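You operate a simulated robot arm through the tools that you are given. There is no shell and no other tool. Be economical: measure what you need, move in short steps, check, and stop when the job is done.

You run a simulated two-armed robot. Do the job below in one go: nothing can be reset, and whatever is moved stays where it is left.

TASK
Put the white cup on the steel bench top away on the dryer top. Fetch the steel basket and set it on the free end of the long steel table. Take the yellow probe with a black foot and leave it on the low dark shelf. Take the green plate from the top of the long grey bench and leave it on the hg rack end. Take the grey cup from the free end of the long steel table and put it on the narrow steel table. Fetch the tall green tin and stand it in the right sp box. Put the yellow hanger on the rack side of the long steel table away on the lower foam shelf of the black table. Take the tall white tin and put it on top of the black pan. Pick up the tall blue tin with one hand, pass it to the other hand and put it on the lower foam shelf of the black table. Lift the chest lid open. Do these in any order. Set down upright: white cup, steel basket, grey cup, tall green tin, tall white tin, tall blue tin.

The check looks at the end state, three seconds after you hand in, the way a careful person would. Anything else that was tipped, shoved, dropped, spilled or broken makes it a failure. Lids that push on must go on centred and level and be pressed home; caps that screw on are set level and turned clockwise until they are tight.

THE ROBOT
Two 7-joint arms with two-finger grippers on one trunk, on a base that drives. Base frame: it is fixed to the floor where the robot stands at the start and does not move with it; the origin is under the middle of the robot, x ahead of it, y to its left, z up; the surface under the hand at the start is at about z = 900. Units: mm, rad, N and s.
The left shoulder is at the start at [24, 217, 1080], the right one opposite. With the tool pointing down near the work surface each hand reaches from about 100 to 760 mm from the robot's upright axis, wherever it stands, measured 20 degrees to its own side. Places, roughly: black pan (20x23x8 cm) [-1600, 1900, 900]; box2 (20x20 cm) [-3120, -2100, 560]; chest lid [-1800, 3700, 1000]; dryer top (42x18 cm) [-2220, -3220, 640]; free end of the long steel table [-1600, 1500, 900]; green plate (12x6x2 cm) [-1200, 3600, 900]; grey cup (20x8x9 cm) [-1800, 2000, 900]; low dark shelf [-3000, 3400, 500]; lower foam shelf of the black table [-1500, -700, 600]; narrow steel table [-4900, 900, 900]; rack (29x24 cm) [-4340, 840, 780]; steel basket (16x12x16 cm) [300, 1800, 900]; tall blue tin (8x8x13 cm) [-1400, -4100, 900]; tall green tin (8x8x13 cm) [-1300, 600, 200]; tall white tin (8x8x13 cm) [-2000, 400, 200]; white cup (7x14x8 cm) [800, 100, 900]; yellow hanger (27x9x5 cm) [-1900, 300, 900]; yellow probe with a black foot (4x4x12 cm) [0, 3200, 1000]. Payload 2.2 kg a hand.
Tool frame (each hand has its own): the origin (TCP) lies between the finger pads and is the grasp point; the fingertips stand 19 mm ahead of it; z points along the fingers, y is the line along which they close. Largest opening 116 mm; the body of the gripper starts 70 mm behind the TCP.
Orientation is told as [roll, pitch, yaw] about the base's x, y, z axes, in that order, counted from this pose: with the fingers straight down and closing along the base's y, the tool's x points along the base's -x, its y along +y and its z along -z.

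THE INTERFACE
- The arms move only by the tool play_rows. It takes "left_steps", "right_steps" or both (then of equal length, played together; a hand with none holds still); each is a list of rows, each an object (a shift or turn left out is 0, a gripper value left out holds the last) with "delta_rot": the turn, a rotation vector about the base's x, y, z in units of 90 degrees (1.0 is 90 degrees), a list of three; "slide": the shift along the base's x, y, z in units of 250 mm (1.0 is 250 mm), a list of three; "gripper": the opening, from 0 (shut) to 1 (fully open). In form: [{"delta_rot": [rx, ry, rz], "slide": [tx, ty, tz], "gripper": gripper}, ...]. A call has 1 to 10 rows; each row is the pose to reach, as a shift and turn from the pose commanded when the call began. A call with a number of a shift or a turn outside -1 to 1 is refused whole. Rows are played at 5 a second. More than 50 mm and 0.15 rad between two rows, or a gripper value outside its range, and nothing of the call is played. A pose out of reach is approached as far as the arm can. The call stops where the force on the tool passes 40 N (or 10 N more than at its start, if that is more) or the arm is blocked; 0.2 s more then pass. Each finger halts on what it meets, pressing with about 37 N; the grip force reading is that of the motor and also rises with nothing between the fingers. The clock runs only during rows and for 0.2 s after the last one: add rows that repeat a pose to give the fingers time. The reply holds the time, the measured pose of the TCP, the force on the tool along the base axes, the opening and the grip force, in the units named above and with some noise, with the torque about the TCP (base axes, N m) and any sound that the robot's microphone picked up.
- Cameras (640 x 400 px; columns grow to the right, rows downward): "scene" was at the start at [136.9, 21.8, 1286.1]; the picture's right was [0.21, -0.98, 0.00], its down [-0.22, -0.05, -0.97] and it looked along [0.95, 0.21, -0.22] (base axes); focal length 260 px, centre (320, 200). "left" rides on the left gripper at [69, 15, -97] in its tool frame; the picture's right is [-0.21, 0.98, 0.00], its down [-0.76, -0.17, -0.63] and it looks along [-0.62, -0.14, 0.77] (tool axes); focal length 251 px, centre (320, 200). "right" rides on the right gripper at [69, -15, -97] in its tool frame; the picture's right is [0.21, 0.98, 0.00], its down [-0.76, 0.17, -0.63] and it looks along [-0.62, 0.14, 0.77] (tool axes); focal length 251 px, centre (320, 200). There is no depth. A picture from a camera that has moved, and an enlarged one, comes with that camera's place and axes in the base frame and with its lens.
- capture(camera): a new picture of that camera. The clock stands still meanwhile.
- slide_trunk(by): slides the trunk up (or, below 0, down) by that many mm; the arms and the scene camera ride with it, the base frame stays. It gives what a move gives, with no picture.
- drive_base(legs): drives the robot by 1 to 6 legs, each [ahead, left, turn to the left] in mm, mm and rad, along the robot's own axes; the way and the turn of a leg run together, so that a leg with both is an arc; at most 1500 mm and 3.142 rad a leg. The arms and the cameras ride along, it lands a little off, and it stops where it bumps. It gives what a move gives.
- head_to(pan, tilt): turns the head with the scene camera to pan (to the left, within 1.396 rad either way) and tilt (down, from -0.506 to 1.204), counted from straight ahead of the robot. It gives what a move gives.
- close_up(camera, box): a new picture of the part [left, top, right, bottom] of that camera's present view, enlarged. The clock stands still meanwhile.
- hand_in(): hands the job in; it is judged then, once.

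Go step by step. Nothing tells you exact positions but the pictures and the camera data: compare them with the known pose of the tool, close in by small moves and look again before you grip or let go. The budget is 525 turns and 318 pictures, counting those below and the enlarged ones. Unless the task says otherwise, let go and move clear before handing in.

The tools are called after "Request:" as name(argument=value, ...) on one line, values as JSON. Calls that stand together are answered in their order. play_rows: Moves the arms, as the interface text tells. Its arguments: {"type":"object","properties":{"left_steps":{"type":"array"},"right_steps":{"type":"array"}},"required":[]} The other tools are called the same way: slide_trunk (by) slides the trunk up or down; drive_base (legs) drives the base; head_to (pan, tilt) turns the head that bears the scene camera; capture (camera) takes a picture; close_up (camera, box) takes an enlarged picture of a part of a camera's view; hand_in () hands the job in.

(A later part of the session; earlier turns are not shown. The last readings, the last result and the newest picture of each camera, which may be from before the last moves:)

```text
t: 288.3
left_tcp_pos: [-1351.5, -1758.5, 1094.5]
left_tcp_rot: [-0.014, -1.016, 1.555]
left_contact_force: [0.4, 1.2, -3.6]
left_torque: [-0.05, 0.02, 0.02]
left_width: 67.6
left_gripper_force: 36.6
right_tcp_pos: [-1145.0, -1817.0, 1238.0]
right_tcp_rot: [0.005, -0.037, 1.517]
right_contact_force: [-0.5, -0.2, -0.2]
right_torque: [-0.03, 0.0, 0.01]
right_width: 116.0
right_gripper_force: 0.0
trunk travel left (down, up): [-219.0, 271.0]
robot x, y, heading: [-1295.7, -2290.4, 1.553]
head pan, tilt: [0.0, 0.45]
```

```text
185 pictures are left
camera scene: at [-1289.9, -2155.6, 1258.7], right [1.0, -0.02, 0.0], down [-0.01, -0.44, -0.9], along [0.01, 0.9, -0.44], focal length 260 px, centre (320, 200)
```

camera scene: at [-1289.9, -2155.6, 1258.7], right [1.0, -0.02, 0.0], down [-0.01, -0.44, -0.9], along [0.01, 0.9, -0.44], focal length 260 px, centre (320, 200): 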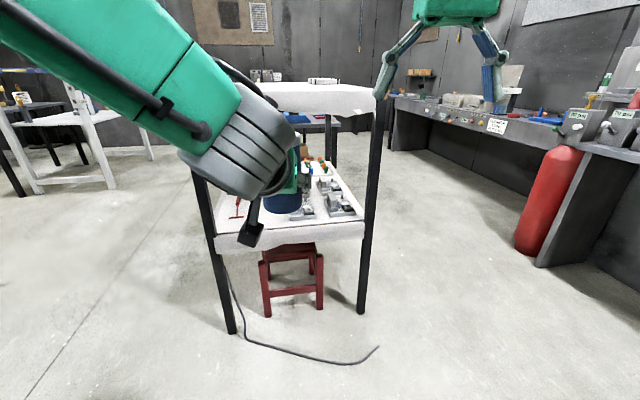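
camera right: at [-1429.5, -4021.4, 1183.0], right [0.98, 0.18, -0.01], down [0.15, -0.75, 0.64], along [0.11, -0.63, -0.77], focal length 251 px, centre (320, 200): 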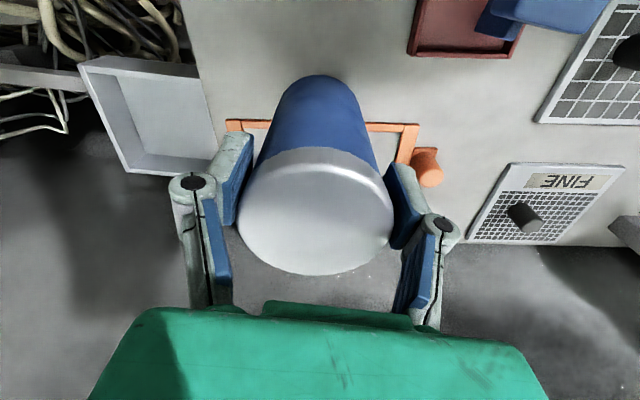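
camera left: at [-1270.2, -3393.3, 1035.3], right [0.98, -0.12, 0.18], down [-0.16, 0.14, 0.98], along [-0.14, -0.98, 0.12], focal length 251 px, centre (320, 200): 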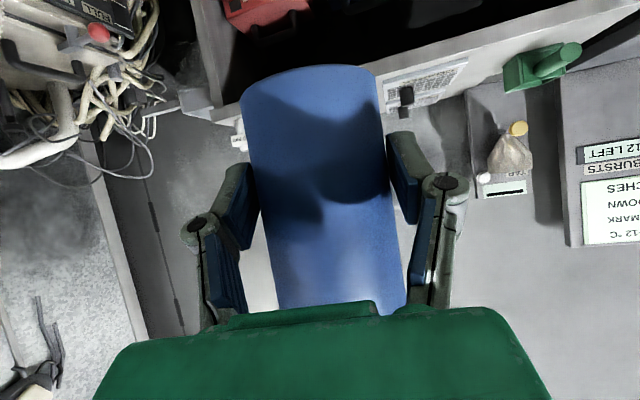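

Request:
close_up(camera="scene", box=[200, 120, 400, 260])

```text
2.86 times, centred on (300, 190) of scene
camera zoom: at [-1289.9, -2155.6, 1258.7], right [1.0, -0.02, 0.0], down [-0.01, -0.44, -0.9], along [0.01, 0.9, -0.44], focal length 741 px, centre (377, 229)
```

zoom: 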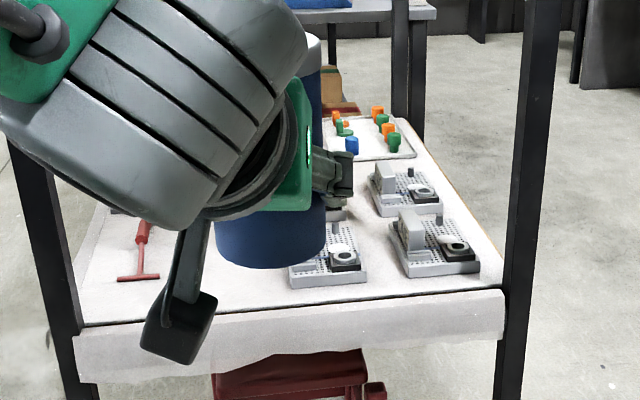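

Request:
play_rows(left_steps=[{"slide": [-0.15, 0, 0.05]}, {"slide": [-0.3, 0, 0.1]}, {"slide": [-0.45, 0, 0.15]}, {"slide": [-0.6, 0, 0.2]}, {"slide": [-0.75, 0, 0.25]}, {"slide": [-0.9, 0, 0.3]}])

Request:
close_up(camera="scene", box=[180, 110, 404, 250])

```text
t: 289.7
left_tcp_pos: [-1582.5, -1761.2, 1168.0]
left_tcp_rot: [-0.021, -1.016, 1.562]
left_contact_force: [-0.9, -0.1, -3.9]
left_torque: [-0.02, -0.03, 0.0]
left_width: 67.6
left_gripper_force: 37.0
right_tcp_pos: [-1153.8, -1819.0, 1238.5]
right_tcp_rot: [0.002, -0.04, 1.519]
right_contact_force: [-0.1, 0.0, -1.2]
right_torque: [0.04, -0.01, -0.01]
right_width: 115.9
right_gripper_force: 0.0
trunk travel left (down, up): [-219.0, 271.0]
robot x, y, heading: [-1295.3, -2292.1, 1.555]
head pan, tilt: [0.0, 0.45]
```

```text
2.86 times, centred on (292, 180) of scene
camera zoom: at [-1297.8, -2156.6, 1258.8], right [1.0, -0.02, 0.01], down [0.0, -0.44, -0.9], along [0.02, 0.9, -0.44], focal length 741 px, centre (400, 257)
```

zoom: 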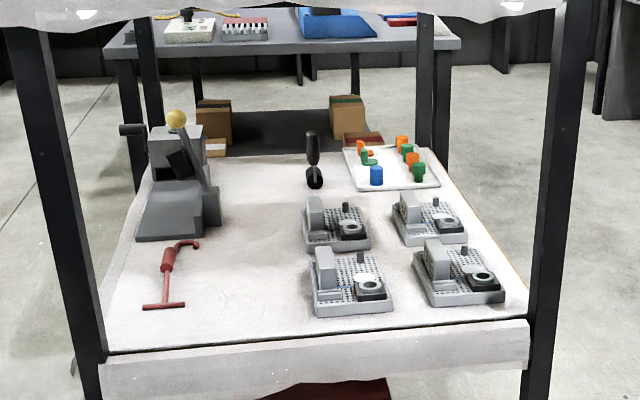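

Clear view: the shelf's middle-left front is free. I choose [-1500, -1060] for the tin, lower the trunk and bring the left hand low before driving in.

Request:
slide_trunk(by=-215)

Request:
play_rows(left_steps=[{"slide": [0.04, 0, -0.16]}, {"slide": [0.09, 0, -0.34]}, {"slide": [0.14, 0, -0.5]}, {"slide": [0.19, 0, -0.66]}, {"slide": [0.24, 0, -0.82]}, {"slide": [0.33, 0, -1]}, {"slide": [0.33, 0, -1]}], right_steps=[{"slide": [0, -0.1, 0.1]}, {"slide": [0, -0.2, 0.2]}, {"slide": [0, -0.3, 0.3]}, {"slide": [0, -0.4, 0.4]}, {"slide": [0, -0.4, 0.4]}, {"slide": [0, -0.4, 0.4]}, {"slide": [0, -0.4, 0.4]}])

Request:
drive_base(legs=[[420, 0, 0]])

Request:
capture(camera="scene")

Request:
capture(camera="left")

```text
t: 292.0
left_tcp_pos: [-1578.1, -1759.2, 954.9]
left_tcp_rot: [-0.016, -1.019, 1.557]
left_contact_force: [0.5, 0.1, -4.4]
left_torque: [-0.03, 0.01, 0.0]
left_width: 67.8
left_gripper_force: 37.1
right_tcp_pos: [-1147.6, -1818.8, 1022.2]
right_tcp_rot: [0.006, -0.038, 1.515]
right_contact_force: [0.4, -0.5, -0.3]
right_torque: [-0.02, -0.04, 0.05]
right_width: 116.0
right_gripper_force: 0.1
trunk travel left (down, up): [-4.0, 486.0]
robot x, y, heading: [-1293.6, -2289.1, 1.56]
head pan, tilt: [0.0, 0.45]
```

```text
refused: row 6 steps farther than a row can; nothing moved
```

```text
t: 294.6
left_tcp_pos: [-1572.9, -1339.3, 953.5]
left_tcp_rot: [-0.017, -1.016, 1.559]
left_contact_force: [0.0, 0.4, -3.4]
left_torque: [-0.04, -0.02, -0.01]
left_width: 67.4
left_gripper_force: 37.4
right_tcp_pos: [-1141.4, -1396.4, 1022.8]
right_tcp_rot: [0.007, -0.039, 1.517]
right_contact_force: [0.7, 0.0, -0.9]
right_torque: [-0.02, 0.0, 0.01]
right_width: 116.0
right_gripper_force: 0.1
trunk travel left (down, up): [-4.0, 486.0]
robot x, y, heading: [-1287.9, -1872.2, 1.554]
head pan, tilt: [0.0, 0.45]
```

```text
182 pictures are left
camera scene: at [-1286.1, -1735.6, 1043.7], right [1.0, -0.01, 0.0], down [0.0, -0.44, -0.9], along [0.01, 0.9, -0.44], focal length 260 px, centre (320, 200)
```

scene: 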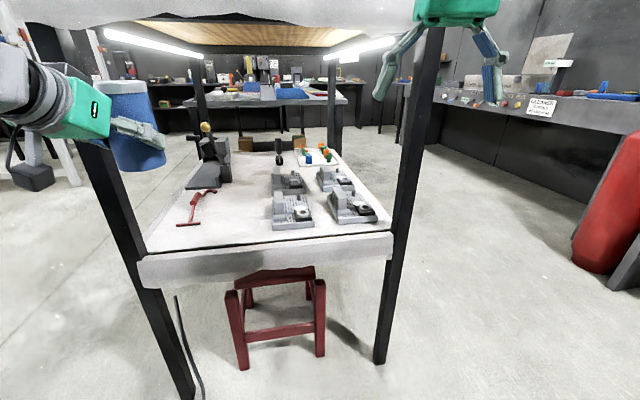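

```text
181 pictures are left
camera left: at [-1589.8, -1456.5, 945.8], right [-0.98, 0.14, 0.17], down [0.15, -0.14, 0.98], along [0.16, 0.98, 0.12], focal length 251 px, centre (320, 200)
```

left: 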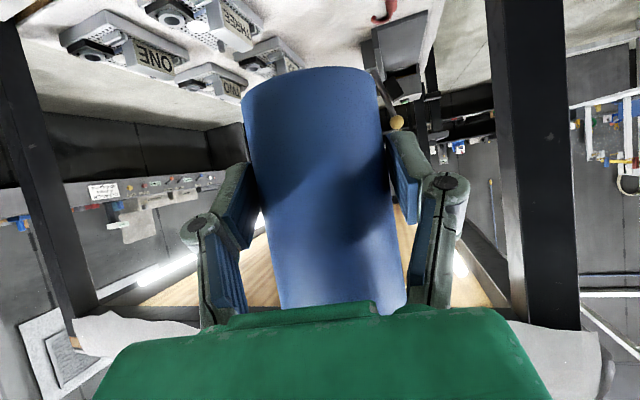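

Now I lower the left hand in front of the shelf.

Request:
play_rows(left_steps=[{"slide": [0.05, 0, -0.16]}, {"slide": [0.1, 0, -0.33]}, {"slide": [0.15, 0, -0.5]}, {"slide": [0.2, 0, -0.67]}, {"slide": [0.25, 0, -0.84]}, {"slide": [0.29, 0, -1]}, {"slide": [0.29, 0, -1]}], right_steps=[{"slide": [0, -0.1, 0.1]}, {"slide": [0, -0.2, 0.2]}, {"slide": [0, -0.3, 0.3]}, {"slide": [0, -0.4, 0.3]}, {"slide": [0, -0.4, 0.3]}, {"slide": [0, -0.4, 0.3]}, {"slide": [0, -0.4, 0.3]}])

Request:
capture(camera="scene")

Request:
capture(camera="left")

```text
t: 296.2
left_tcp_pos: [-1496.8, -1342.2, 707.6]
left_tcp_rot: [-0.016, -1.018, 1.558]
left_contact_force: [-0.3, -0.6, -4.0]
left_torque: [-0.06, 0.01, -0.02]
left_width: 67.6
left_gripper_force: 36.9
right_tcp_pos: [-1140.3, -1500.0, 1098.0]
right_tcp_rot: [0.005, -0.043, 1.518]
right_contact_force: [0.8, 0.4, 0.3]
right_torque: [0.03, -0.05, 0.01]
right_width: 115.9
right_gripper_force: 0.2
trunk travel left (down, up): [-4.0, 486.0]
robot x, y, heading: [-1291.5, -1871.7, 1.555]
head pan, tilt: [0.0, 0.45]
```

```text
180 pictures are left
camera scene: at [-1285.1, -1736.4, 1043.9], right [1.0, -0.01, 0.0], down [-0.01, -0.44, -0.9], along [0.01, 0.9, -0.44], focal length 260 px, centre (320, 200)
```

scene: 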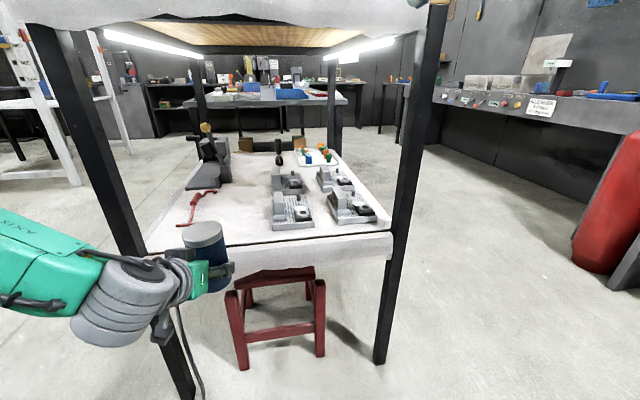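

```text
179 pictures are left
camera left: at [-1515.4, -1459.9, 697.9], right [-0.97, 0.14, 0.17], down [0.15, -0.15, 0.98], along [0.16, 0.98, 0.12], focal length 251 px, centre (320, 200)
```

left: 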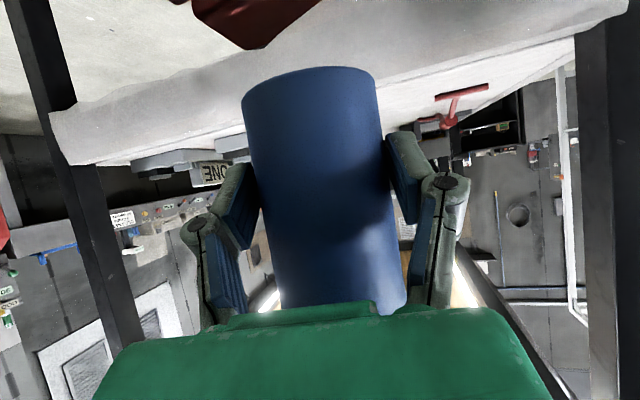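

The tin is in front of the shelf's free part. I drive 90 mm nearer and reach in with the arm over the free spot.

Request:
drive_base(legs=[[90, 0, 0.012]])

Request:
play_rows(left_steps=[{"slide": [-0.02, 0.15, 0]}, {"slide": [-0.04, 0.3, 0]}, {"slide": [-0.06, 0.45, 0]}, {"slide": [-0.08, 0.6, 0]}, {"slide": [-0.08, 0.76, 0]}, {"slide": [-0.08, 0.76, 0]}])

Request:
capture(camera="scene")

Request:
capture(camera="left")

```text
t: 297.3
left_tcp_pos: [-1503.9, -1254.1, 705.3]
left_tcp_rot: [-0.015, -1.017, 1.571]
left_contact_force: [0.2, -0.2, -3.8]
left_torque: [-0.08, -0.01, 0.02]
left_width: 67.8
left_gripper_force: 37.3
right_tcp_pos: [-1144.5, -1407.1, 1097.5]
right_tcp_rot: [0.007, -0.039, 1.532]
right_contact_force: [0.0, 0.7, -0.8]
right_torque: [-0.03, -0.01, 0.03]
right_width: 116.2
right_gripper_force: 0.2
trunk travel left (down, up): [-4.0, 486.0]
robot x, y, heading: [-1288.7, -1781.7, 1.57]
head pan, tilt: [0.0, 0.45]
```

```text
t: 298.7
left_tcp_pos: [-1523.2, -1065.6, 706.8]
left_tcp_rot: [-0.014, -1.023, 1.57]
left_contact_force: [0.3, -0.6, -4.8]
left_torque: [-0.04, 0.02, -0.02]
left_width: 67.5
left_gripper_force: 37.3
right_tcp_pos: [-1144.4, -1409.9, 1099.3]
right_tcp_rot: [0.004, -0.044, 1.531]
right_contact_force: [0.4, -0.3, 0.3]
right_torque: [-0.01, 0.01, -0.03]
right_width: 115.8
right_gripper_force: 0.1
trunk travel left (down, up): [-4.0, 486.0]
robot x, y, heading: [-1288.3, -1779.7, 1.566]
head pan, tilt: [0.0, 0.45]
```

```text
178 pictures are left
camera scene: at [-1285.7, -1645.6, 1043.8], right [1.0, 0.0, 0.0], down [0.0, -0.44, -0.9], along [0.0, 0.9, -0.44], focal length 260 px, centre (320, 200)
```

scene: 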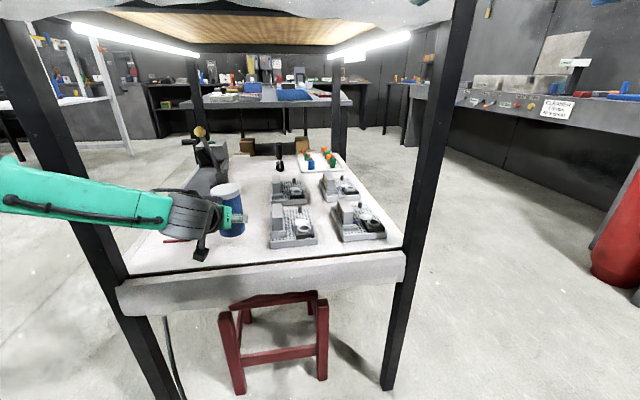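

```text
177 pictures are left
camera left: at [-1539.2, -1183.4, 698.2], right [-0.98, 0.13, 0.18], down [0.16, -0.15, 0.98], along [0.15, 0.98, 0.12], focal length 251 px, centre (320, 200)
```

left: 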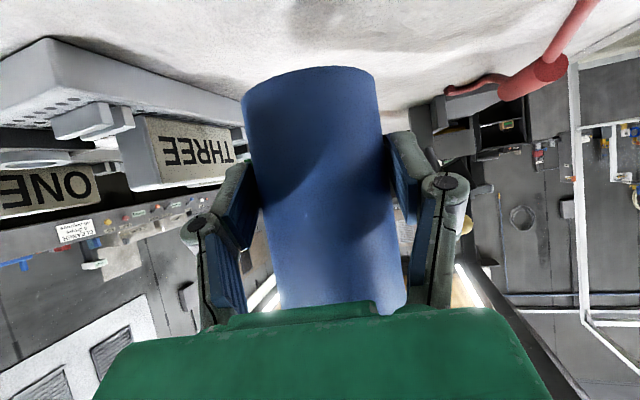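

Good spot. I lower gently to the foam.

Request:
play_rows(left_steps=[{"slide": [0, 0, -0.08]}, {"slide": [0, 0, -0.16]}, {"slide": [0, 0, -0.2]}, {"slide": [0, 0, -0.22]}, {"slide": [0, 0, -0.22]}])

Request:
close_up(camera="scene", box=[140, 150, 340, 275])

```text
t: 299.9
left_tcp_pos: [-1523.5, -1066.2, 656.8]
left_tcp_rot: [-0.013, -1.028, 1.569]
left_contact_force: [-0.4, 5.4, 26.3]
left_torque: [0.41, 0.11, 0.21]
left_width: 67.5
left_gripper_force: 36.9
right_tcp_pos: [-1142.7, -1411.8, 1099.1]
right_tcp_rot: [0.006, -0.043, 1.53]
right_contact_force: [-0.2, 0.2, -0.1]
right_torque: [-0.01, -0.02, 0.02]
right_width: 115.8
right_gripper_force: 0.1
trunk travel left (down, up): [-4.0, 486.0]
robot x, y, heading: [-1286.2, -1781.1, 1.57]
head pan, tilt: [0.0, 0.45]
```

```text
3.20 times, centred on (240, 212) of scene
camera zoom: at [-1284.1, -1649.5, 1044.5], right [1.0, 0.0, 0.0], down [0.0, -0.44, -0.9], along [0.0, 0.9, -0.44], focal length 830 px, centre (576, 160)
```

zoom: 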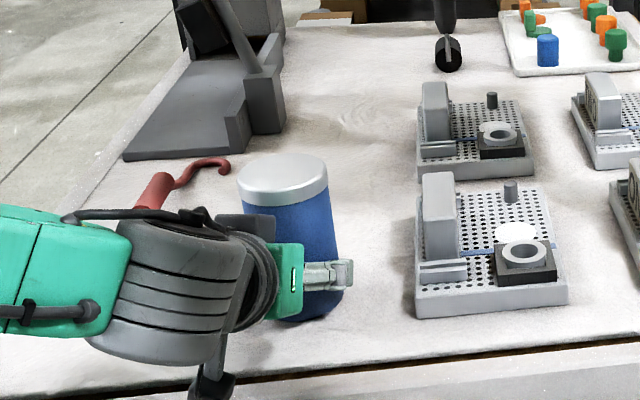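

Contact. I ease off, open, and withdraw along the tool axis.

Request:
play_rows(left_steps=[{"slide": [0, 0, 0.012]}, {"slide": [0, 0, 0.012], "gripper": 0.66}, {"slide": [0, 0, 0.012], "gripper": 0.72}, {"slide": [0, 0, 0.012], "gripper": 0.74}, {"slide": [0, -0.1, 0.06]}, {"slide": [0, -0.25, 0.15]}, {"slide": [0, -0.4, 0.24]}, {"slide": [0, -0.55, 0.3]}, {"slide": [0, -0.72, 0.3]}])

Request:
close_up(camera="scene", box=[140, 150, 340, 275])

```text
t: 301.9
left_tcp_pos: [-1522.5, -1247.9, 728.1]
left_tcp_rot: [-0.012, -1.021, 1.569]
left_contact_force: [0.7, -0.2, -0.1]
left_torque: [-0.01, -0.01, 0.01]
left_width: 85.7
left_gripper_force: 0.0
right_tcp_pos: [-1144.5, -1411.1, 1099.9]
right_tcp_rot: [0.006, -0.043, 1.531]
right_contact_force: [0.3, 0.4, 0.0]
right_torque: [0.03, -0.04, 0.02]
right_width: 116.1
right_gripper_force: 0.1
trunk travel left (down, up): [-4.0, 486.0]
robot x, y, heading: [-1287.7, -1782.3, 1.563]
head pan, tilt: [0.0, 0.45]
```

```text
3.20 times, centred on (240, 212) of scene
camera zoom: at [-1286.0, -1647.0, 1043.9], right [1.0, 0.0, 0.0], down [0.0, -0.44, -0.9], along [0.0, 0.9, -0.44], focal length 830 px, centre (576, 160)
```

zoom: 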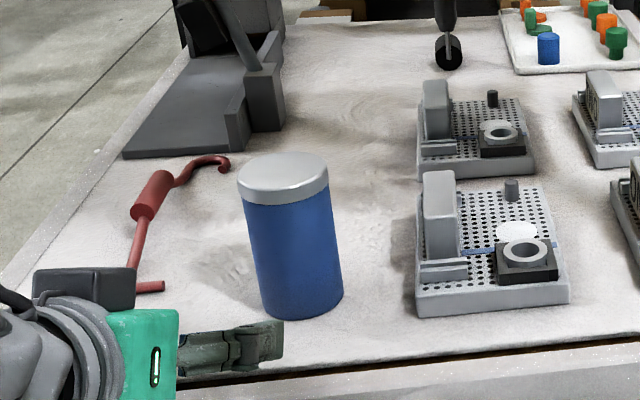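

The blue tin stands on the foam shelf. Next come the hanger and the white tin, from the west side of the long table. I back off and drive round there.

Request:
slide_trunk(by=200)

Request:
drive_base(legs=[[-120, 0, 0], [0, 0, 1.571], [720, 0, 0], [0, 0, -0.94], [800, 0, 0]])

Request:
head_to(pan=-0.6, tilt=0.3)

Request:
capture(camera="scene")

```text
t: 304.1
left_tcp_pos: [-1523.3, -1246.4, 927.7]
left_tcp_rot: [-0.014, -1.02, 1.569]
left_contact_force: [0.4, 0.6, -0.3]
left_torque: [-0.01, -0.01, 0.01]
left_width: 86.3
left_gripper_force: 0.2
right_tcp_pos: [-1144.9, -1410.6, 1300.0]
right_tcp_rot: [0.006, -0.041, 1.53]
right_contact_force: [0.0, 0.0, -0.6]
right_torque: [0.0, 0.01, 0.01]
right_width: 115.8
right_gripper_force: 0.1
trunk travel left (down, up): [-204.0, 286.0]
robot x, y, heading: [-1281.5, -1781.0, 1.564]
head pan, tilt: [0.0, 0.45]
```

```text
t: 319.0
left_tcp_pos: [-2972.6, -936.4, 927.7]
left_tcp_rot: [-0.015, -1.023, 2.187]
left_contact_force: [0.1, 0.6, -0.2]
left_torque: [0.0, 0.04, -0.01]
left_width: 86.2
left_gripper_force: 0.0
right_tcp_pos: [-2569.0, -849.6, 1299.4]
right_tcp_rot: [0.006, -0.043, 2.149]
right_contact_force: [-0.9, 0.4, 0.0]
right_torque: [-0.04, 0.02, -0.01]
right_width: 116.0
right_gripper_force: 0.0
trunk travel left (down, up): [-204.0, 286.0]
robot x, y, heading: [-2472.3, -1233.0, 2.182]
head pan, tilt: [0.0, 0.45]
```

```text
t: 320.0
left_tcp_pos: [-2972.1, -936.4, 929.8]
left_tcp_rot: [-0.012, -1.023, 2.186]
left_contact_force: [0.0, -0.4, 0.2]
left_torque: [0.01, 0.01, 0.01]
left_width: 86.0
left_gripper_force: 0.1
right_tcp_pos: [-2567.2, -852.2, 1300.3]
right_tcp_rot: [0.006, -0.043, 2.148]
right_contact_force: [0.4, 0.8, -0.2]
right_torque: [0.0, 0.01, 0.01]
right_width: 115.9
right_gripper_force: 0.0
trunk travel left (down, up): [-204.0, 286.0]
robot x, y, heading: [-2470.1, -1234.5, 2.186]
head pan, tilt: [-0.6, 0.3]
```

```text
174 pictures are left
camera scene: at [-2495.5, -1106.8, 1257.9], right [1.0, 0.02, 0.0], down [0.01, -0.3, -0.95], along [-0.01, 0.95, -0.3], focal length 260 px, centre (320, 200)
```

scene: 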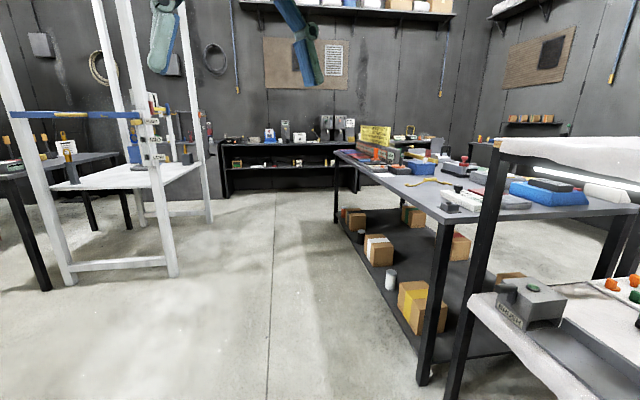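

The white tin is at the west edge of the lower shelf near [-2010, 455] and the yellow hanger on the top near [-1885, 370]. I drive alongside and face the table.

Request:
drive_base(legs=[[0, 0, -0.615], [1500, 0, 0], [120, 290, 0], [0, 0, -1.571]])

Request:
head_to(pan=0.0, tilt=0.5)

Request:
capture(camera="scene")

```text
t: 334.5
left_tcp_pos: [-2231.1, 626.1, 925.9]
left_tcp_rot: [-0.037, -1.024, 0.025]
left_contact_force: [-0.2, 0.9, 0.3]
left_torque: [-0.05, -0.02, -0.05]
left_width: 85.6
left_gripper_force: 0.0
right_tcp_pos: [-2394.1, 249.1, 1300.7]
right_tcp_rot: [-0.008, -0.044, -0.032]
right_contact_force: [-0.3, 0.7, -0.2]
right_torque: [-0.09, 0.0, -0.04]
right_width: 116.1
right_gripper_force: 0.1
trunk travel left (down, up): [-204.0, 286.0]
robot x, y, heading: [-2765.5, 374.8, 0.001]
head pan, tilt: [-0.6, 0.3]
```

```text
t: 335.5
left_tcp_pos: [-2233.8, 594.5, 933.2]
left_tcp_rot: [0.019, -1.023, -0.027]
left_contact_force: [0.0, -0.8, 0.1]
left_torque: [0.04, -0.01, 0.06]
left_width: 85.8
left_gripper_force: 0.0
right_tcp_pos: [-2394.2, 208.5, 1298.7]
right_tcp_rot: [0.023, -0.045, -0.035]
right_contact_force: [0.8, -1.5, 0.1]
right_torque: [0.12, 0.01, -0.03]
right_width: 115.9
right_gripper_force: 0.1
trunk travel left (down, up): [-204.0, 286.0]
robot x, y, heading: [-2761.2, 375.5, 0.004]
head pan, tilt: [0.0, 0.499]
```

```text
173 pictures are left
camera scene: at [-2626.2, 370.5, 1239.4], right [0.0, -1.0, 0.0], down [-0.48, 0.0, -0.88], along [0.88, 0.0, -0.48], focal length 260 px, centre (320, 200)
```

scene: 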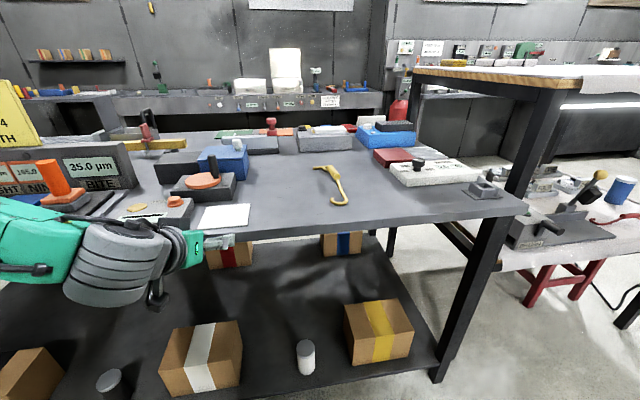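

Request:
close_up(camera="scene", box=[250, 130, 410, 230])

```text
4.00 times, centred on (330, 180) of scene
camera zoom: at [-2626.2, 370.5, 1239.4], right [0.0, -1.0, 0.0], down [-0.48, 0.0, -0.88], along [0.88, 0.0, -0.48], focal length 1038 px, centre (280, 280)
```

zoom: 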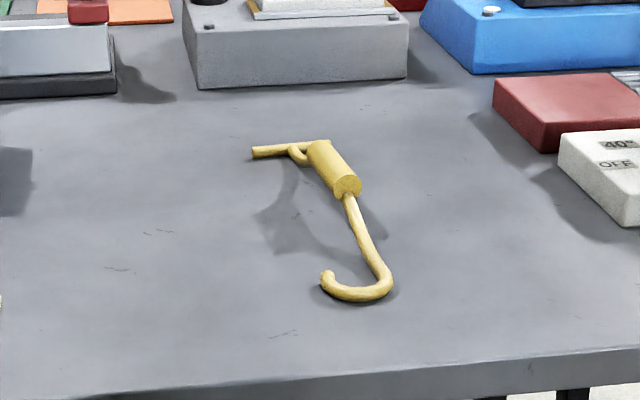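

The hanger lies with its thick grip at about [-1855, 329] (axis turned 0.28 rad). I raise the left hand clear, drive in and bring the right hand above the grip.

Request:
play_rows(left_steps=[{"slide": [-0.08, 0, 0.15]}, {"slide": [-0.16, 0, 0.3]}, {"slide": [-0.24, 0, 0.45]}, {"slide": [-0.32, 0, 0.6]}, {"slide": [-0.4, 0, 0.75]}, {"slide": [-0.45, 0, 0.9]}], right_steps=[{"slide": [0.05, 0.05, -0.1], "delta_rot": [0, 0.02, 0.04]}, {"slide": [0.1, 0.1, -0.2], "delta_rot": [0, 0.028, 0.08]}, {"slide": [0.15, 0.15, -0.3], "delta_rot": [0, 0.028, 0.12]}, {"slide": [0.15, 0.2, -0.4], "delta_rot": [0, 0.028, 0.16]}, {"slide": [0.15, 0.25, -0.5], "delta_rot": [0, 0.028, 0.2]}, {"slide": [0.15, 0.3, -0.6], "delta_rot": [0, 0.028, 0.2]}])

Request:
drive_base(legs=[[245, 0, 0]])

Request:
capture(camera="right")

Request:
capture(camera="scene")

```text
t: 337.1
left_tcp_pos: [-2345.9, 610.6, 1158.0]
left_tcp_rot: [0.0, -1.024, -0.005]
left_contact_force: [-0.3, -0.2, -0.5]
left_torque: [0.03, 0.0, 0.05]
left_width: 85.7
left_gripper_force: 0.0
right_tcp_pos: [-2360.9, 304.6, 1149.3]
right_tcp_rot: [0.019, -0.004, 0.282]
right_contact_force: [-0.2, 0.0, -0.9]
right_torque: [0.02, 0.0, 0.01]
right_width: 116.2
right_gripper_force: 0.0
trunk travel left (down, up): [-204.0, 286.0]
robot x, y, heading: [-2766.0, 381.2, 0.003]
head pan, tilt: [0.0, 0.499]
stopped in row 6 (left hand): the arm was blocked; the commanded pose is now the measured one
```

```text
t: 338.9
left_tcp_pos: [-2100.0, 593.4, 1160.5]
left_tcp_rot: [0.026, -1.024, -0.032]
left_contact_force: [0.5, 0.2, 0.9]
left_torque: [0.06, 0.01, 0.03]
left_width: 85.6
left_gripper_force: 0.0
right_tcp_pos: [-2114.8, 285.8, 1149.2]
right_tcp_rot: [0.03, -0.006, 0.279]
right_contact_force: [0.5, -0.2, 0.6]
right_torque: [0.1, -0.02, 0.0]
right_width: 116.2
right_gripper_force: 0.2
trunk travel left (down, up): [-204.0, 286.0]
robot x, y, heading: [-2515.1, 377.5, 0.005]
head pan, tilt: [0.0, 0.499]
```

```text
171 pictures are left
camera right: at [-2175.8, 250.2, 1244.4], right [-0.48, 0.88, 0.03], down [0.68, 0.35, 0.64], along [0.56, 0.33, -0.77], focal length 251 px, centre (320, 200)
```

right: 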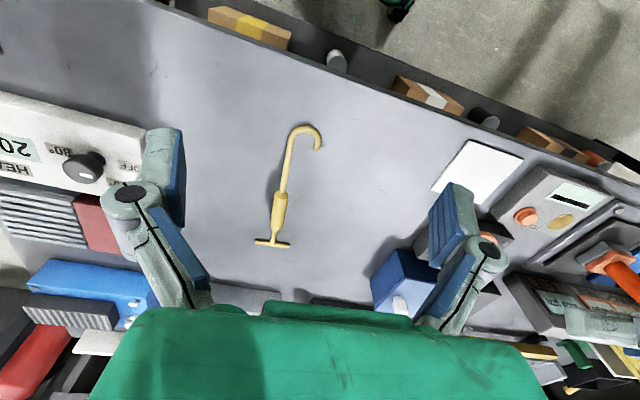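

```text
170 pictures are left
camera scene: at [-2382.3, 368.3, 1239.5], right [0.0, -1.0, -0.01], down [-0.48, 0.01, -0.88], along [0.88, 0.0, -0.48], focal length 260 px, centre (320, 200)
```

scene: 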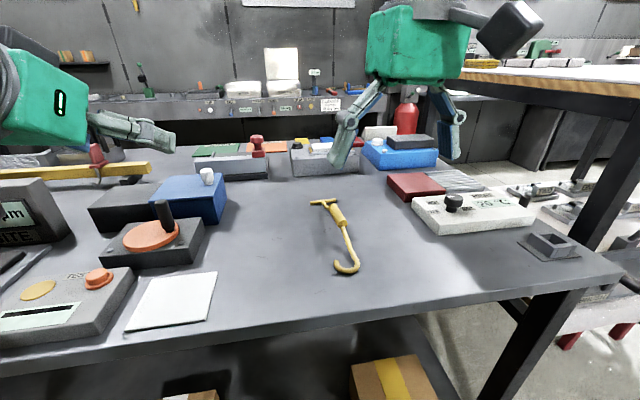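

Request:
play_rows(right_steps=[{"slide": [0.16, 0.03, -0.05]}, {"slide": [0.32, 0.06, -0.12]}, {"slide": [0.48, 0.1, -0.2]}, {"slide": [0.64, 0.14, -0.3]}, {"slide": [0.8, 0.17, -0.4]}, {"slide": [0.94, 0.2, -0.5]}, {"slide": [1.0, 0.2, -0.55]}, {"slide": [1.0, 0.2, -0.55]}])

Request:
capture(camera="right")

Request:
close_up(camera="scene", box=[260, 130, 420, 280])

```text
t: 340.7
left_tcp_pos: [-2102.8, 589.3, 1162.9]
left_tcp_rot: [0.03, -1.029, -0.036]
left_contact_force: [0.2, -0.6, -0.3]
left_torque: [0.02, 0.02, 0.0]
left_width: 85.9
left_gripper_force: 0.2
right_tcp_pos: [-1867.0, 332.7, 1013.4]
right_tcp_rot: [0.033, -0.009, 0.277]
right_contact_force: [0.6, -0.8, 0.8]
right_torque: [0.0, -0.03, 0.01]
right_width: 116.2
right_gripper_force: 0.1
trunk travel left (down, up): [-204.0, 286.0]
robot x, y, heading: [-2517.8, 374.1, 0.001]
head pan, tilt: [0.0, 0.499]
```

```text
169 pictures are left
camera right: at [-1927.5, 297.0, 1108.7], right [-0.47, 0.88, 0.03], down [0.68, 0.35, 0.64], along [0.56, 0.33, -0.76], focal length 251 px, centre (320, 200)
```

right: 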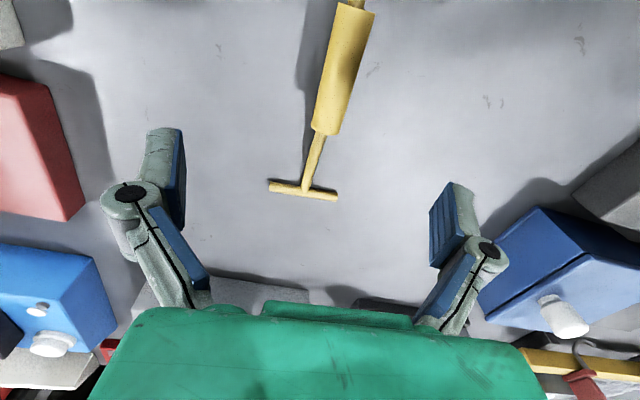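

```text
2.67 times, centred on (340, 205) of scene
camera zoom: at [-2381.3, 364.2, 1239.4], right [0.0, -1.0, -0.01], down [-0.48, 0.01, -0.88], along [0.88, 0.0, -0.48], focal length 692 px, centre (267, 187)
```

zoom: 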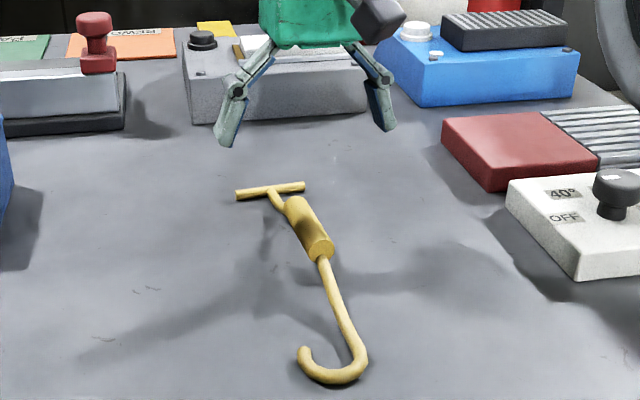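

The grip centre is near [-1893, 331, 940]. I go down over it and close.

Request:
play_rows(right_steps=[{"slide": [-0.1, 0, -0.08]}, {"slide": [-0.108, 0, -0.2]}, {"slide": [-0.108, 0, -0.31]}, {"slide": [-0.108, 0, -0.31]}])

Request:
capture(camera="right")

Request:
close_up(camera="scene", box=[260, 130, 420, 280])

```text
t: 341.7
left_tcp_pos: [-2102.0, 602.6, 1160.9]
left_tcp_rot: [0.011, -1.028, -0.019]
left_contact_force: [0.5, 0.6, -0.4]
left_torque: [-0.01, 0.0, -0.01]
left_width: 85.8
left_gripper_force: 0.1
right_tcp_pos: [-1893.8, 345.9, 935.2]
right_tcp_rot: [0.025, -0.009, 0.279]
right_contact_force: [-0.2, 0.4, 0.3]
right_torque: [0.01, 0.01, -0.05]
right_width: 116.0
right_gripper_force: 0.2
trunk travel left (down, up): [-204.0, 286.0]
robot x, y, heading: [-2516.5, 376.5, -0.003]
head pan, tilt: [0.0, 0.499]
```

```text
167 pictures are left
camera right: at [-1955.0, 309.9, 1031.0], right [-0.48, 0.88, 0.02], down [0.68, 0.35, 0.64], along [0.56, 0.32, -0.77], focal length 251 px, centre (320, 200)
```

right: 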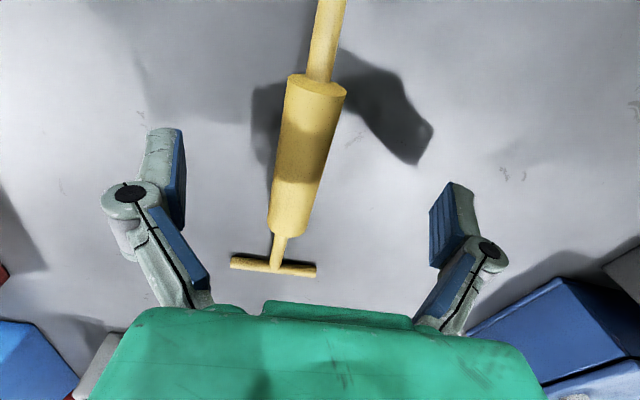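

```text
2.67 times, centred on (340, 205) of scene
camera zoom: at [-2381.6, 375.6, 1239.4], right [0.0, -1.0, 0.0], down [-0.48, 0.0, -0.88], along [0.88, 0.0, -0.48], focal length 692 px, centre (267, 187)
```

zoom: 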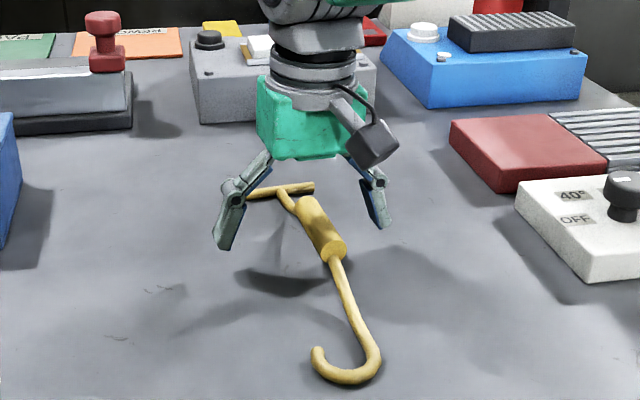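

Request:
play_rows(right_steps=[{"slide": [-0.008, -0.03, -0.02]}, {"slide": [-0.016, -0.06, -0.032]}, {"slide": [-0.016, -0.06, -0.032]}, {"slide": [-0.016, -0.06, -0.032], "gripper": 0}, {"slide": [-0.016, -0.06, -0.032], "gripper": 0}, {"slide": [-0.016, -0.06, -0.032], "gripper": 0}, {"slide": [-0.016, -0.06, -0.032], "gripper": 0}, {"slide": [-0.016, -0.06, -0.032], "gripper": 0}])

Request:
play_rows(right_steps=[{"slide": [0, 0, 0.06]}, {"slide": [0, 0, 0.16]}, {"slide": [0, 0, 0.3]}, {"slide": [0, 0, 0.45]}, {"slide": [0, 0, 0.6]}, {"slide": [0, 0, 0.6]}])

Request:
capture(camera="right")

Request:
capture(camera="scene")

```text
t: 343.5
left_tcp_pos: [-2101.5, 609.6, 1160.0]
left_tcp_rot: [0.0, -1.025, -0.008]
left_contact_force: [0.5, -0.2, -0.1]
left_torque: [-0.01, -0.01, -0.03]
left_width: 85.8
left_gripper_force: 0.0
right_tcp_pos: [-1897.1, 336.8, 926.7]
right_tcp_rot: [0.02, -0.006, 0.278]
right_contact_force: [0.2, 0.0, 0.0]
right_torque: [-0.04, -0.01, 0.02]
right_width: 13.9
right_gripper_force: 37.5
trunk travel left (down, up): [-204.0, 286.0]
robot x, y, heading: [-2515.0, 379.3, 0.0]
head pan, tilt: [0.0, 0.499]
```

```text
t: 344.9
left_tcp_pos: [-2101.6, 597.6, 1160.1]
left_tcp_rot: [0.017, -1.026, -0.026]
left_contact_force: [0.8, 0.7, -0.3]
left_torque: [0.01, 0.01, 0.04]
left_width: 85.9
left_gripper_force: 0.1
right_tcp_pos: [-1897.0, 325.4, 1076.6]
right_tcp_rot: [0.027, -0.008, 0.276]
right_contact_force: [0.3, 0.5, 0.8]
right_torque: [0.02, 0.03, -0.02]
right_width: 13.7
right_gripper_force: 36.6
trunk travel left (down, up): [-204.0, 286.0]
robot x, y, heading: [-2516.9, 373.4, -0.006]
head pan, tilt: [0.0, 0.499]
```

```text
165 pictures are left
camera right: at [-1957.4, 290.3, 1172.8], right [-0.47, 0.88, 0.02], down [0.68, 0.35, 0.64], along [0.56, 0.32, -0.77], focal length 251 px, centre (320, 200)
```

right: 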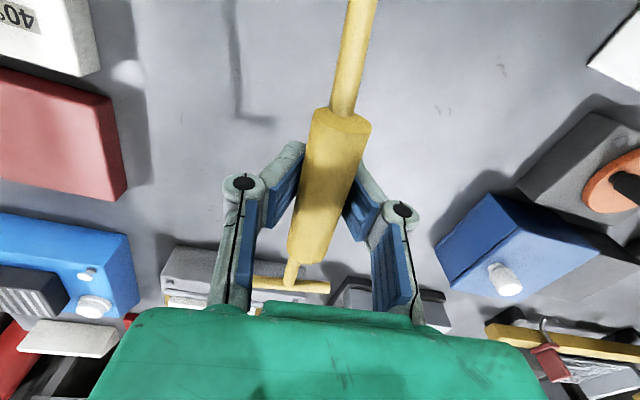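

```text
164 pictures are left
camera scene: at [-2380.6, 374.2, 1239.3], right [0.0, -1.0, 0.0], down [-0.48, 0.0, -0.88], along [0.88, 0.0, -0.48], focal length 260 px, centre (320, 200)
```

scene: 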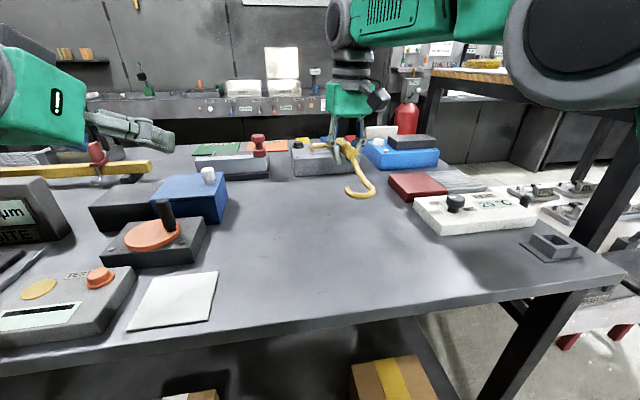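

The hanger is held level. I draw it back and up, back off, and lower the trunk and left hand for the white tin.

Request:
play_rows(right_steps=[{"slide": [-0.15, 0, 0.1]}, {"slide": [-0.3, 0, 0.2]}, {"slide": [-0.45, 0, 0.3]}, {"slide": [-0.6, 0, 0.4]}, {"slide": [-0.75, 0, 0.45]}])

Request:
drive_base(legs=[[-190, 0, 0]])

Request:
slide_trunk(by=-200)

Request:
play_rows(left_steps=[{"slide": [0.1, -0.1, -0.15]}, {"slide": [0.2, -0.2, -0.3]}, {"slide": [0.2, -0.3, -0.45]}, {"slide": [0.2, -0.35, -0.6]}, {"slide": [0.2, -0.4, -0.75]}, {"slide": [0.2, -0.45, -0.9]}, {"slide": [0.2, -0.5, -1]}])

```text
t: 346.1
left_tcp_pos: [-2102.7, 606.7, 1159.2]
left_tcp_rot: [0.003, -1.028, -0.014]
left_contact_force: [0.0, -0.4, 0.5]
left_torque: [-0.01, -0.04, 0.0]
left_width: 85.7
left_gripper_force: 0.0
right_tcp_pos: [-2086.6, 335.7, 1189.5]
right_tcp_rot: [0.02, -0.006, 0.28]
right_contact_force: [0.2, 0.4, -0.5]
right_torque: [-0.02, -0.03, 0.04]
right_width: 13.3
right_gripper_force: 36.7
trunk travel left (down, up): [-204.0, 286.0]
robot x, y, heading: [-2517.7, 378.4, -0.005]
head pan, tilt: [0.0, 0.499]
```

```text
t: 347.7
left_tcp_pos: [-2293.2, 603.6, 1160.4]
left_tcp_rot: [0.006, -1.027, -0.015]
left_contact_force: [-0.1, -0.2, -0.7]
left_torque: [-0.02, -0.01, 0.04]
left_width: 85.7
left_gripper_force: 0.1
right_tcp_pos: [-2276.5, 333.0, 1188.3]
right_tcp_rot: [0.022, -0.007, 0.279]
right_contact_force: [-0.5, 0.5, 0.0]
right_torque: [0.05, -0.01, -0.01]
right_width: 13.1
right_gripper_force: 37.6
trunk travel left (down, up): [-204.0, 286.0]
robot x, y, heading: [-2705.5, 376.1, -0.001]
head pan, tilt: [0.0, 0.499]
```

```text
t: 349.9
left_tcp_pos: [-2295.4, 602.5, 960.8]
left_tcp_rot: [0.009, -1.03, -0.015]
left_contact_force: [-0.2, -0.1, 0.2]
left_torque: [0.02, 0.02, 0.0]
left_width: 86.0
left_gripper_force: 0.0
right_tcp_pos: [-2278.4, 331.3, 988.8]
right_tcp_rot: [0.023, -0.008, 0.279]
right_contact_force: [-1.2, -1.2, -0.6]
right_torque: [0.01, -0.01, 0.0]
right_width: 13.2
right_gripper_force: 36.7
trunk travel left (down, up): [-4.0, 486.0]
robot x, y, heading: [-2706.4, 372.1, 0.0]
head pan, tilt: [0.0, 0.499]
```

```text
refused: row 1 steps farther than a row can; nothing moved
```

Request:
play_rows(left_steps=[{"slide": [0.05, -0.05, -0.14]}, {"slide": [0.1, -0.1, -0.28]}, {"slide": [0.12, -0.15, -0.43]}, {"slide": [0.14, -0.2, -0.58]}, {"slide": [0.14, -0.25, -0.73]}, {"slide": [0.14, -0.3, -0.87]}, {"slide": [0.14, -0.35, -1]}])

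Request:
play_rows(left_steps=[{"slide": [0, -0.05, -0.18]}, {"slide": [0, -0.1, -0.36]}, {"slide": [0, -0.15, -0.54]}, {"slide": [0, -0.2, -0.72]}, {"slide": [0, -0.25, -0.88]}, {"slide": [0, -0.3, -1]}])

Request:
play_rows(left_steps=[{"slide": [0, 0, -0.18]}, {"slide": [0, 0, -0.36]}, {"slide": [0.05, 0, -0.54]}, {"slide": [0.1, 0, -0.6], "gripper": 1}, {"slide": [0.1, 0, -0.6]}])

Request:
capture(camera="left")

Request:
head_to(pan=0.0, tilt=0.75)

Request:
capture(camera="scene")

```text
t: 351.5
left_tcp_pos: [-2258.5, 515.2, 709.5]
left_tcp_rot: [0.008, -1.03, -0.015]
left_contact_force: [-0.7, 0.5, 0.4]
left_torque: [-0.02, 0.02, 0.02]
left_width: 86.0
left_gripper_force: 0.1
right_tcp_pos: [-2276.9, 330.6, 990.2]
right_tcp_rot: [0.024, -0.009, 0.28]
right_contact_force: [-0.1, 0.0, -0.6]
right_torque: [0.0, -0.01, -0.02]
right_width: 13.0
right_gripper_force: 37.2
trunk travel left (down, up): [-4.0, 486.0]
robot x, y, heading: [-2705.8, 376.1, -0.004]
head pan, tilt: [0.0, 0.499]
```

```text
t: 352.9
left_tcp_pos: [-2259.9, 440.0, 459.6]
left_tcp_rot: [0.01, -1.029, -0.017]
left_contact_force: [0.5, 0.3, -0.2]
left_torque: [-0.01, 0.01, 0.01]
left_width: 85.9
left_gripper_force: 0.1
right_tcp_pos: [-2277.4, 330.8, 988.6]
right_tcp_rot: [0.022, -0.008, 0.28]
right_contact_force: [0.1, 0.6, -0.3]
right_torque: [0.02, 0.02, 0.01]
right_width: 12.5
right_gripper_force: 36.6
trunk travel left (down, up): [-4.0, 486.0]
robot x, y, heading: [-2703.5, 374.2, 0.002]
head pan, tilt: [0.0, 0.499]
```

```text
t: 354.1
left_tcp_pos: [-2236.1, 439.7, 310.8]
left_tcp_rot: [0.011, -1.027, -0.02]
left_contact_force: [-1.4, -0.1, -0.8]
left_torque: [-0.02, 0.0, -0.02]
left_width: 116.2
left_gripper_force: 0.0
right_tcp_pos: [-2278.2, 330.3, 988.2]
right_tcp_rot: [0.022, -0.009, 0.28]
right_contact_force: [-1.0, 1.4, -1.4]
right_torque: [0.01, -0.05, 0.01]
right_width: 7.4
right_gripper_force: 35.5
trunk travel left (down, up): [-4.0, 486.0]
robot x, y, heading: [-2705.2, 376.9, 0.003]
head pan, tilt: [0.0, 0.499]
```

```text
163 pictures are left
camera left: at [-2353.4, 456.5, 301.5], right [0.12, 0.97, 0.19], down [-0.15, -0.17, 0.97], along [0.98, -0.15, 0.13], focal length 251 px, centre (320, 200)
```

left: 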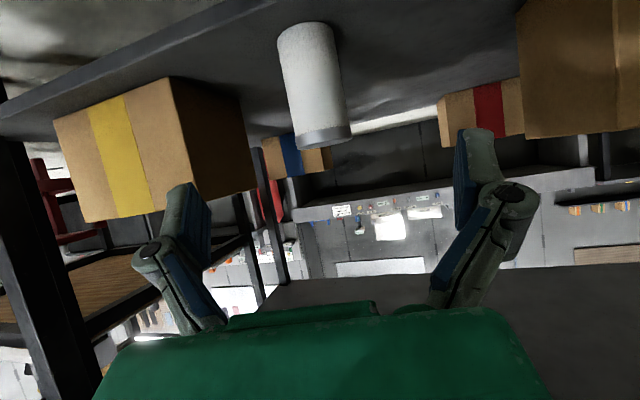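

```text
t: 354.8
left_tcp_pos: [-2236.6, 440.3, 311.3]
left_tcp_rot: [0.011, -1.028, -0.018]
left_contact_force: [0.3, -0.4, 0.6]
left_torque: [0.0, 0.01, 0.0]
left_width: 115.7
left_gripper_force: 0.2
right_tcp_pos: [-2277.2, 329.9, 989.4]
right_tcp_rot: [0.024, -0.01, 0.279]
right_contact_force: [-0.5, -0.6, -1.6]
right_torque: [0.0, -0.01, 0.01]
right_width: 5.9
right_gripper_force: 27.9
trunk travel left (down, up): [-4.0, 486.0]
robot x, y, heading: [-2706.0, 377.4, -0.002]
head pan, tilt: [0.0, 0.75]
```

```text
162 pictures are left
camera scene: at [-2580.5, 377.8, 1017.5], right [0.0, -1.0, 0.0], down [-0.68, 0.0, -0.73], along [0.73, 0.0, -0.68], focal length 260 px, centre (320, 200)
```

scene: 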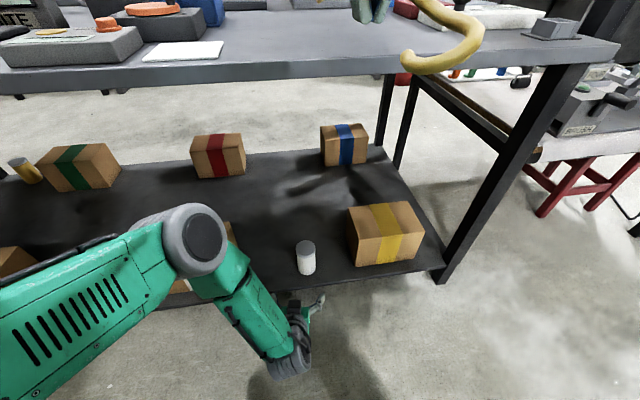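

The right hand's opening is shrinking; the hanger may be slipping. I look at once.

Request:
capture(camera="right")

```text
161 pictures are left
camera right: at [-2339.2, 295.4, 1085.3], right [-0.48, 0.88, 0.02], down [0.68, 0.35, 0.64], along [0.56, 0.32, -0.77], focal length 251 px, centre (320, 200)
```

right: 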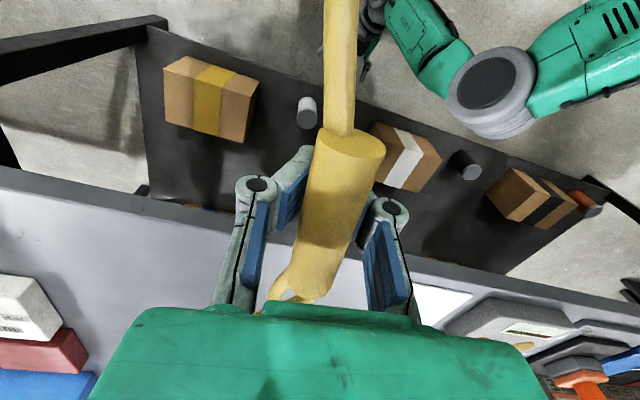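

The grip is cradled above the nearly shut pads; I pinched too low. I put the hanger back on the table and regrip about 20 mm higher.

Request:
play_rows(right_steps=[{"slide": [0.12, 0, 0]}, {"slide": [0.24, 0, 0]}, {"slide": [0.36, 0, 0]}, {"slide": [0.48, 0, 0]}, {"slide": [0.6, 0, 0]}, {"slide": [0.72, 0, 0]}, {"slide": [0.84, 0, 0]}, {"slide": [0.96, 0, 0]}, {"slide": [0.96, 0, -0.1]}, {"slide": [0.96, 0, -0.2]}])

Request:
capture(camera="right")

```text
t: 357.0
left_tcp_pos: [-2236.4, 439.9, 311.2]
left_tcp_rot: [0.008, -1.027, -0.017]
left_contact_force: [-0.6, 0.0, 0.6]
left_torque: [0.0, -0.01, 0.01]
left_width: 116.2
left_gripper_force: 0.0
right_tcp_pos: [-2082.8, 333.1, 929.8]
right_tcp_rot: [0.023, -0.01, 0.278]
right_contact_force: [-0.3, 0.3, -1.7]
right_torque: [0.01, -0.04, -0.02]
right_width: 5.7
right_gripper_force: 28.7
right hand out of reach, approached as far as the arm can: row 6, 7, 8, 9, 10
trunk travel left (down, up): [-4.0, 486.0]
robot x, y, heading: [-2704.6, 379.8, 0.006]
head pan, tilt: [0.0, 0.75]
```

```text
160 pictures are left
camera right: at [-2143.6, 297.8, 1025.8], right [-0.48, 0.88, 0.02], down [0.68, 0.35, 0.64], along [0.56, 0.32, -0.77], focal length 251 px, centre (320, 200)
```

right: 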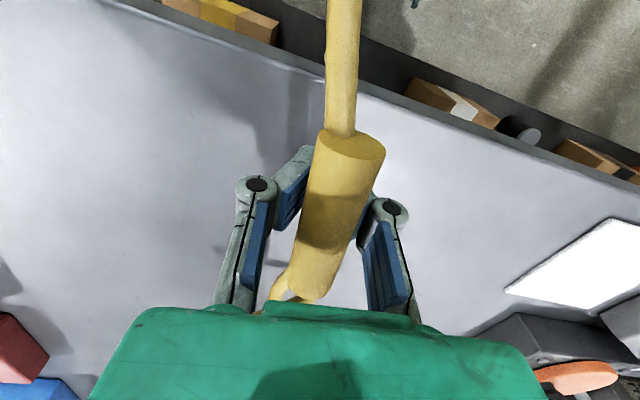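

Request:
drive_base(legs=[[105, 0, 0]])

Request:
play_rows(right_steps=[{"slide": [0, 0, -0.01]}, {"slide": [0, 0, -0.01], "gripper": 0.1}, {"slide": [0, 0, -0.01], "gripper": 0.2}, {"slide": [0, 0, -0.01], "gripper": 0.32}, {"slide": [0, 0, -0.01], "gripper": 0.45}])

Request:
capture(camera="right")

```text
t: 358.2
left_tcp_pos: [-2129.4, 440.7, 310.0]
left_tcp_rot: [0.011, -1.028, -0.019]
left_contact_force: [0.4, 0.2, 0.4]
left_torque: [-0.02, -0.03, -0.02]
left_width: 115.9
left_gripper_force: 0.0
right_tcp_pos: [-1976.7, 330.7, 929.6]
right_tcp_rot: [0.024, -0.007, 0.281]
right_contact_force: [1.0, 0.1, -0.8]
right_torque: [0.02, 0.09, 0.02]
right_width: 6.0
right_gripper_force: 28.3
trunk travel left (down, up): [-4.0, 486.0]
robot x, y, heading: [-2603.2, 378.2, -0.0]
head pan, tilt: [0.0, 0.75]
```

```text
t: 359.4
left_tcp_pos: [-2131.1, 439.8, 313.6]
left_tcp_rot: [0.011, -1.031, -0.017]
left_contact_force: [-0.3, -0.4, 0.4]
left_torque: [0.01, 0.03, 0.03]
left_width: 116.1
left_gripper_force: 0.1
right_tcp_pos: [-1979.4, 331.9, 931.6]
right_tcp_rot: [0.023, -0.012, 0.279]
right_contact_force: [1.2, -0.6, -0.1]
right_torque: [0.0, 0.0, 0.0]
right_width: 52.2
right_gripper_force: 0.1
trunk travel left (down, up): [-4.0, 486.0]
robot x, y, heading: [-2601.7, 374.9, -0.002]
head pan, tilt: [0.0, 0.75]
```

```text
159 pictures are left
camera right: at [-2039.9, 297.6, 1027.2], right [-0.48, 0.88, 0.02], down [0.68, 0.35, 0.64], along [0.56, 0.32, -0.77], focal length 251 px, centre (320, 200)
```

right: 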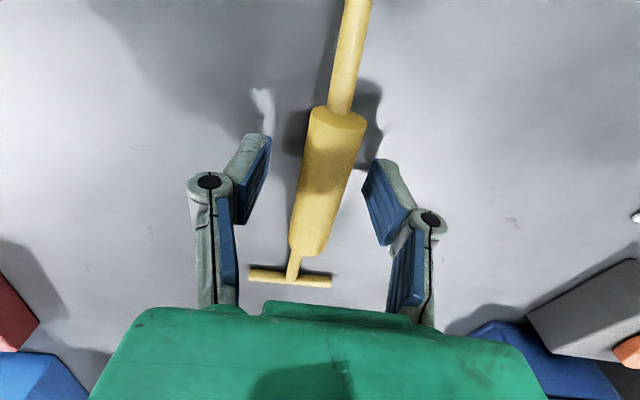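

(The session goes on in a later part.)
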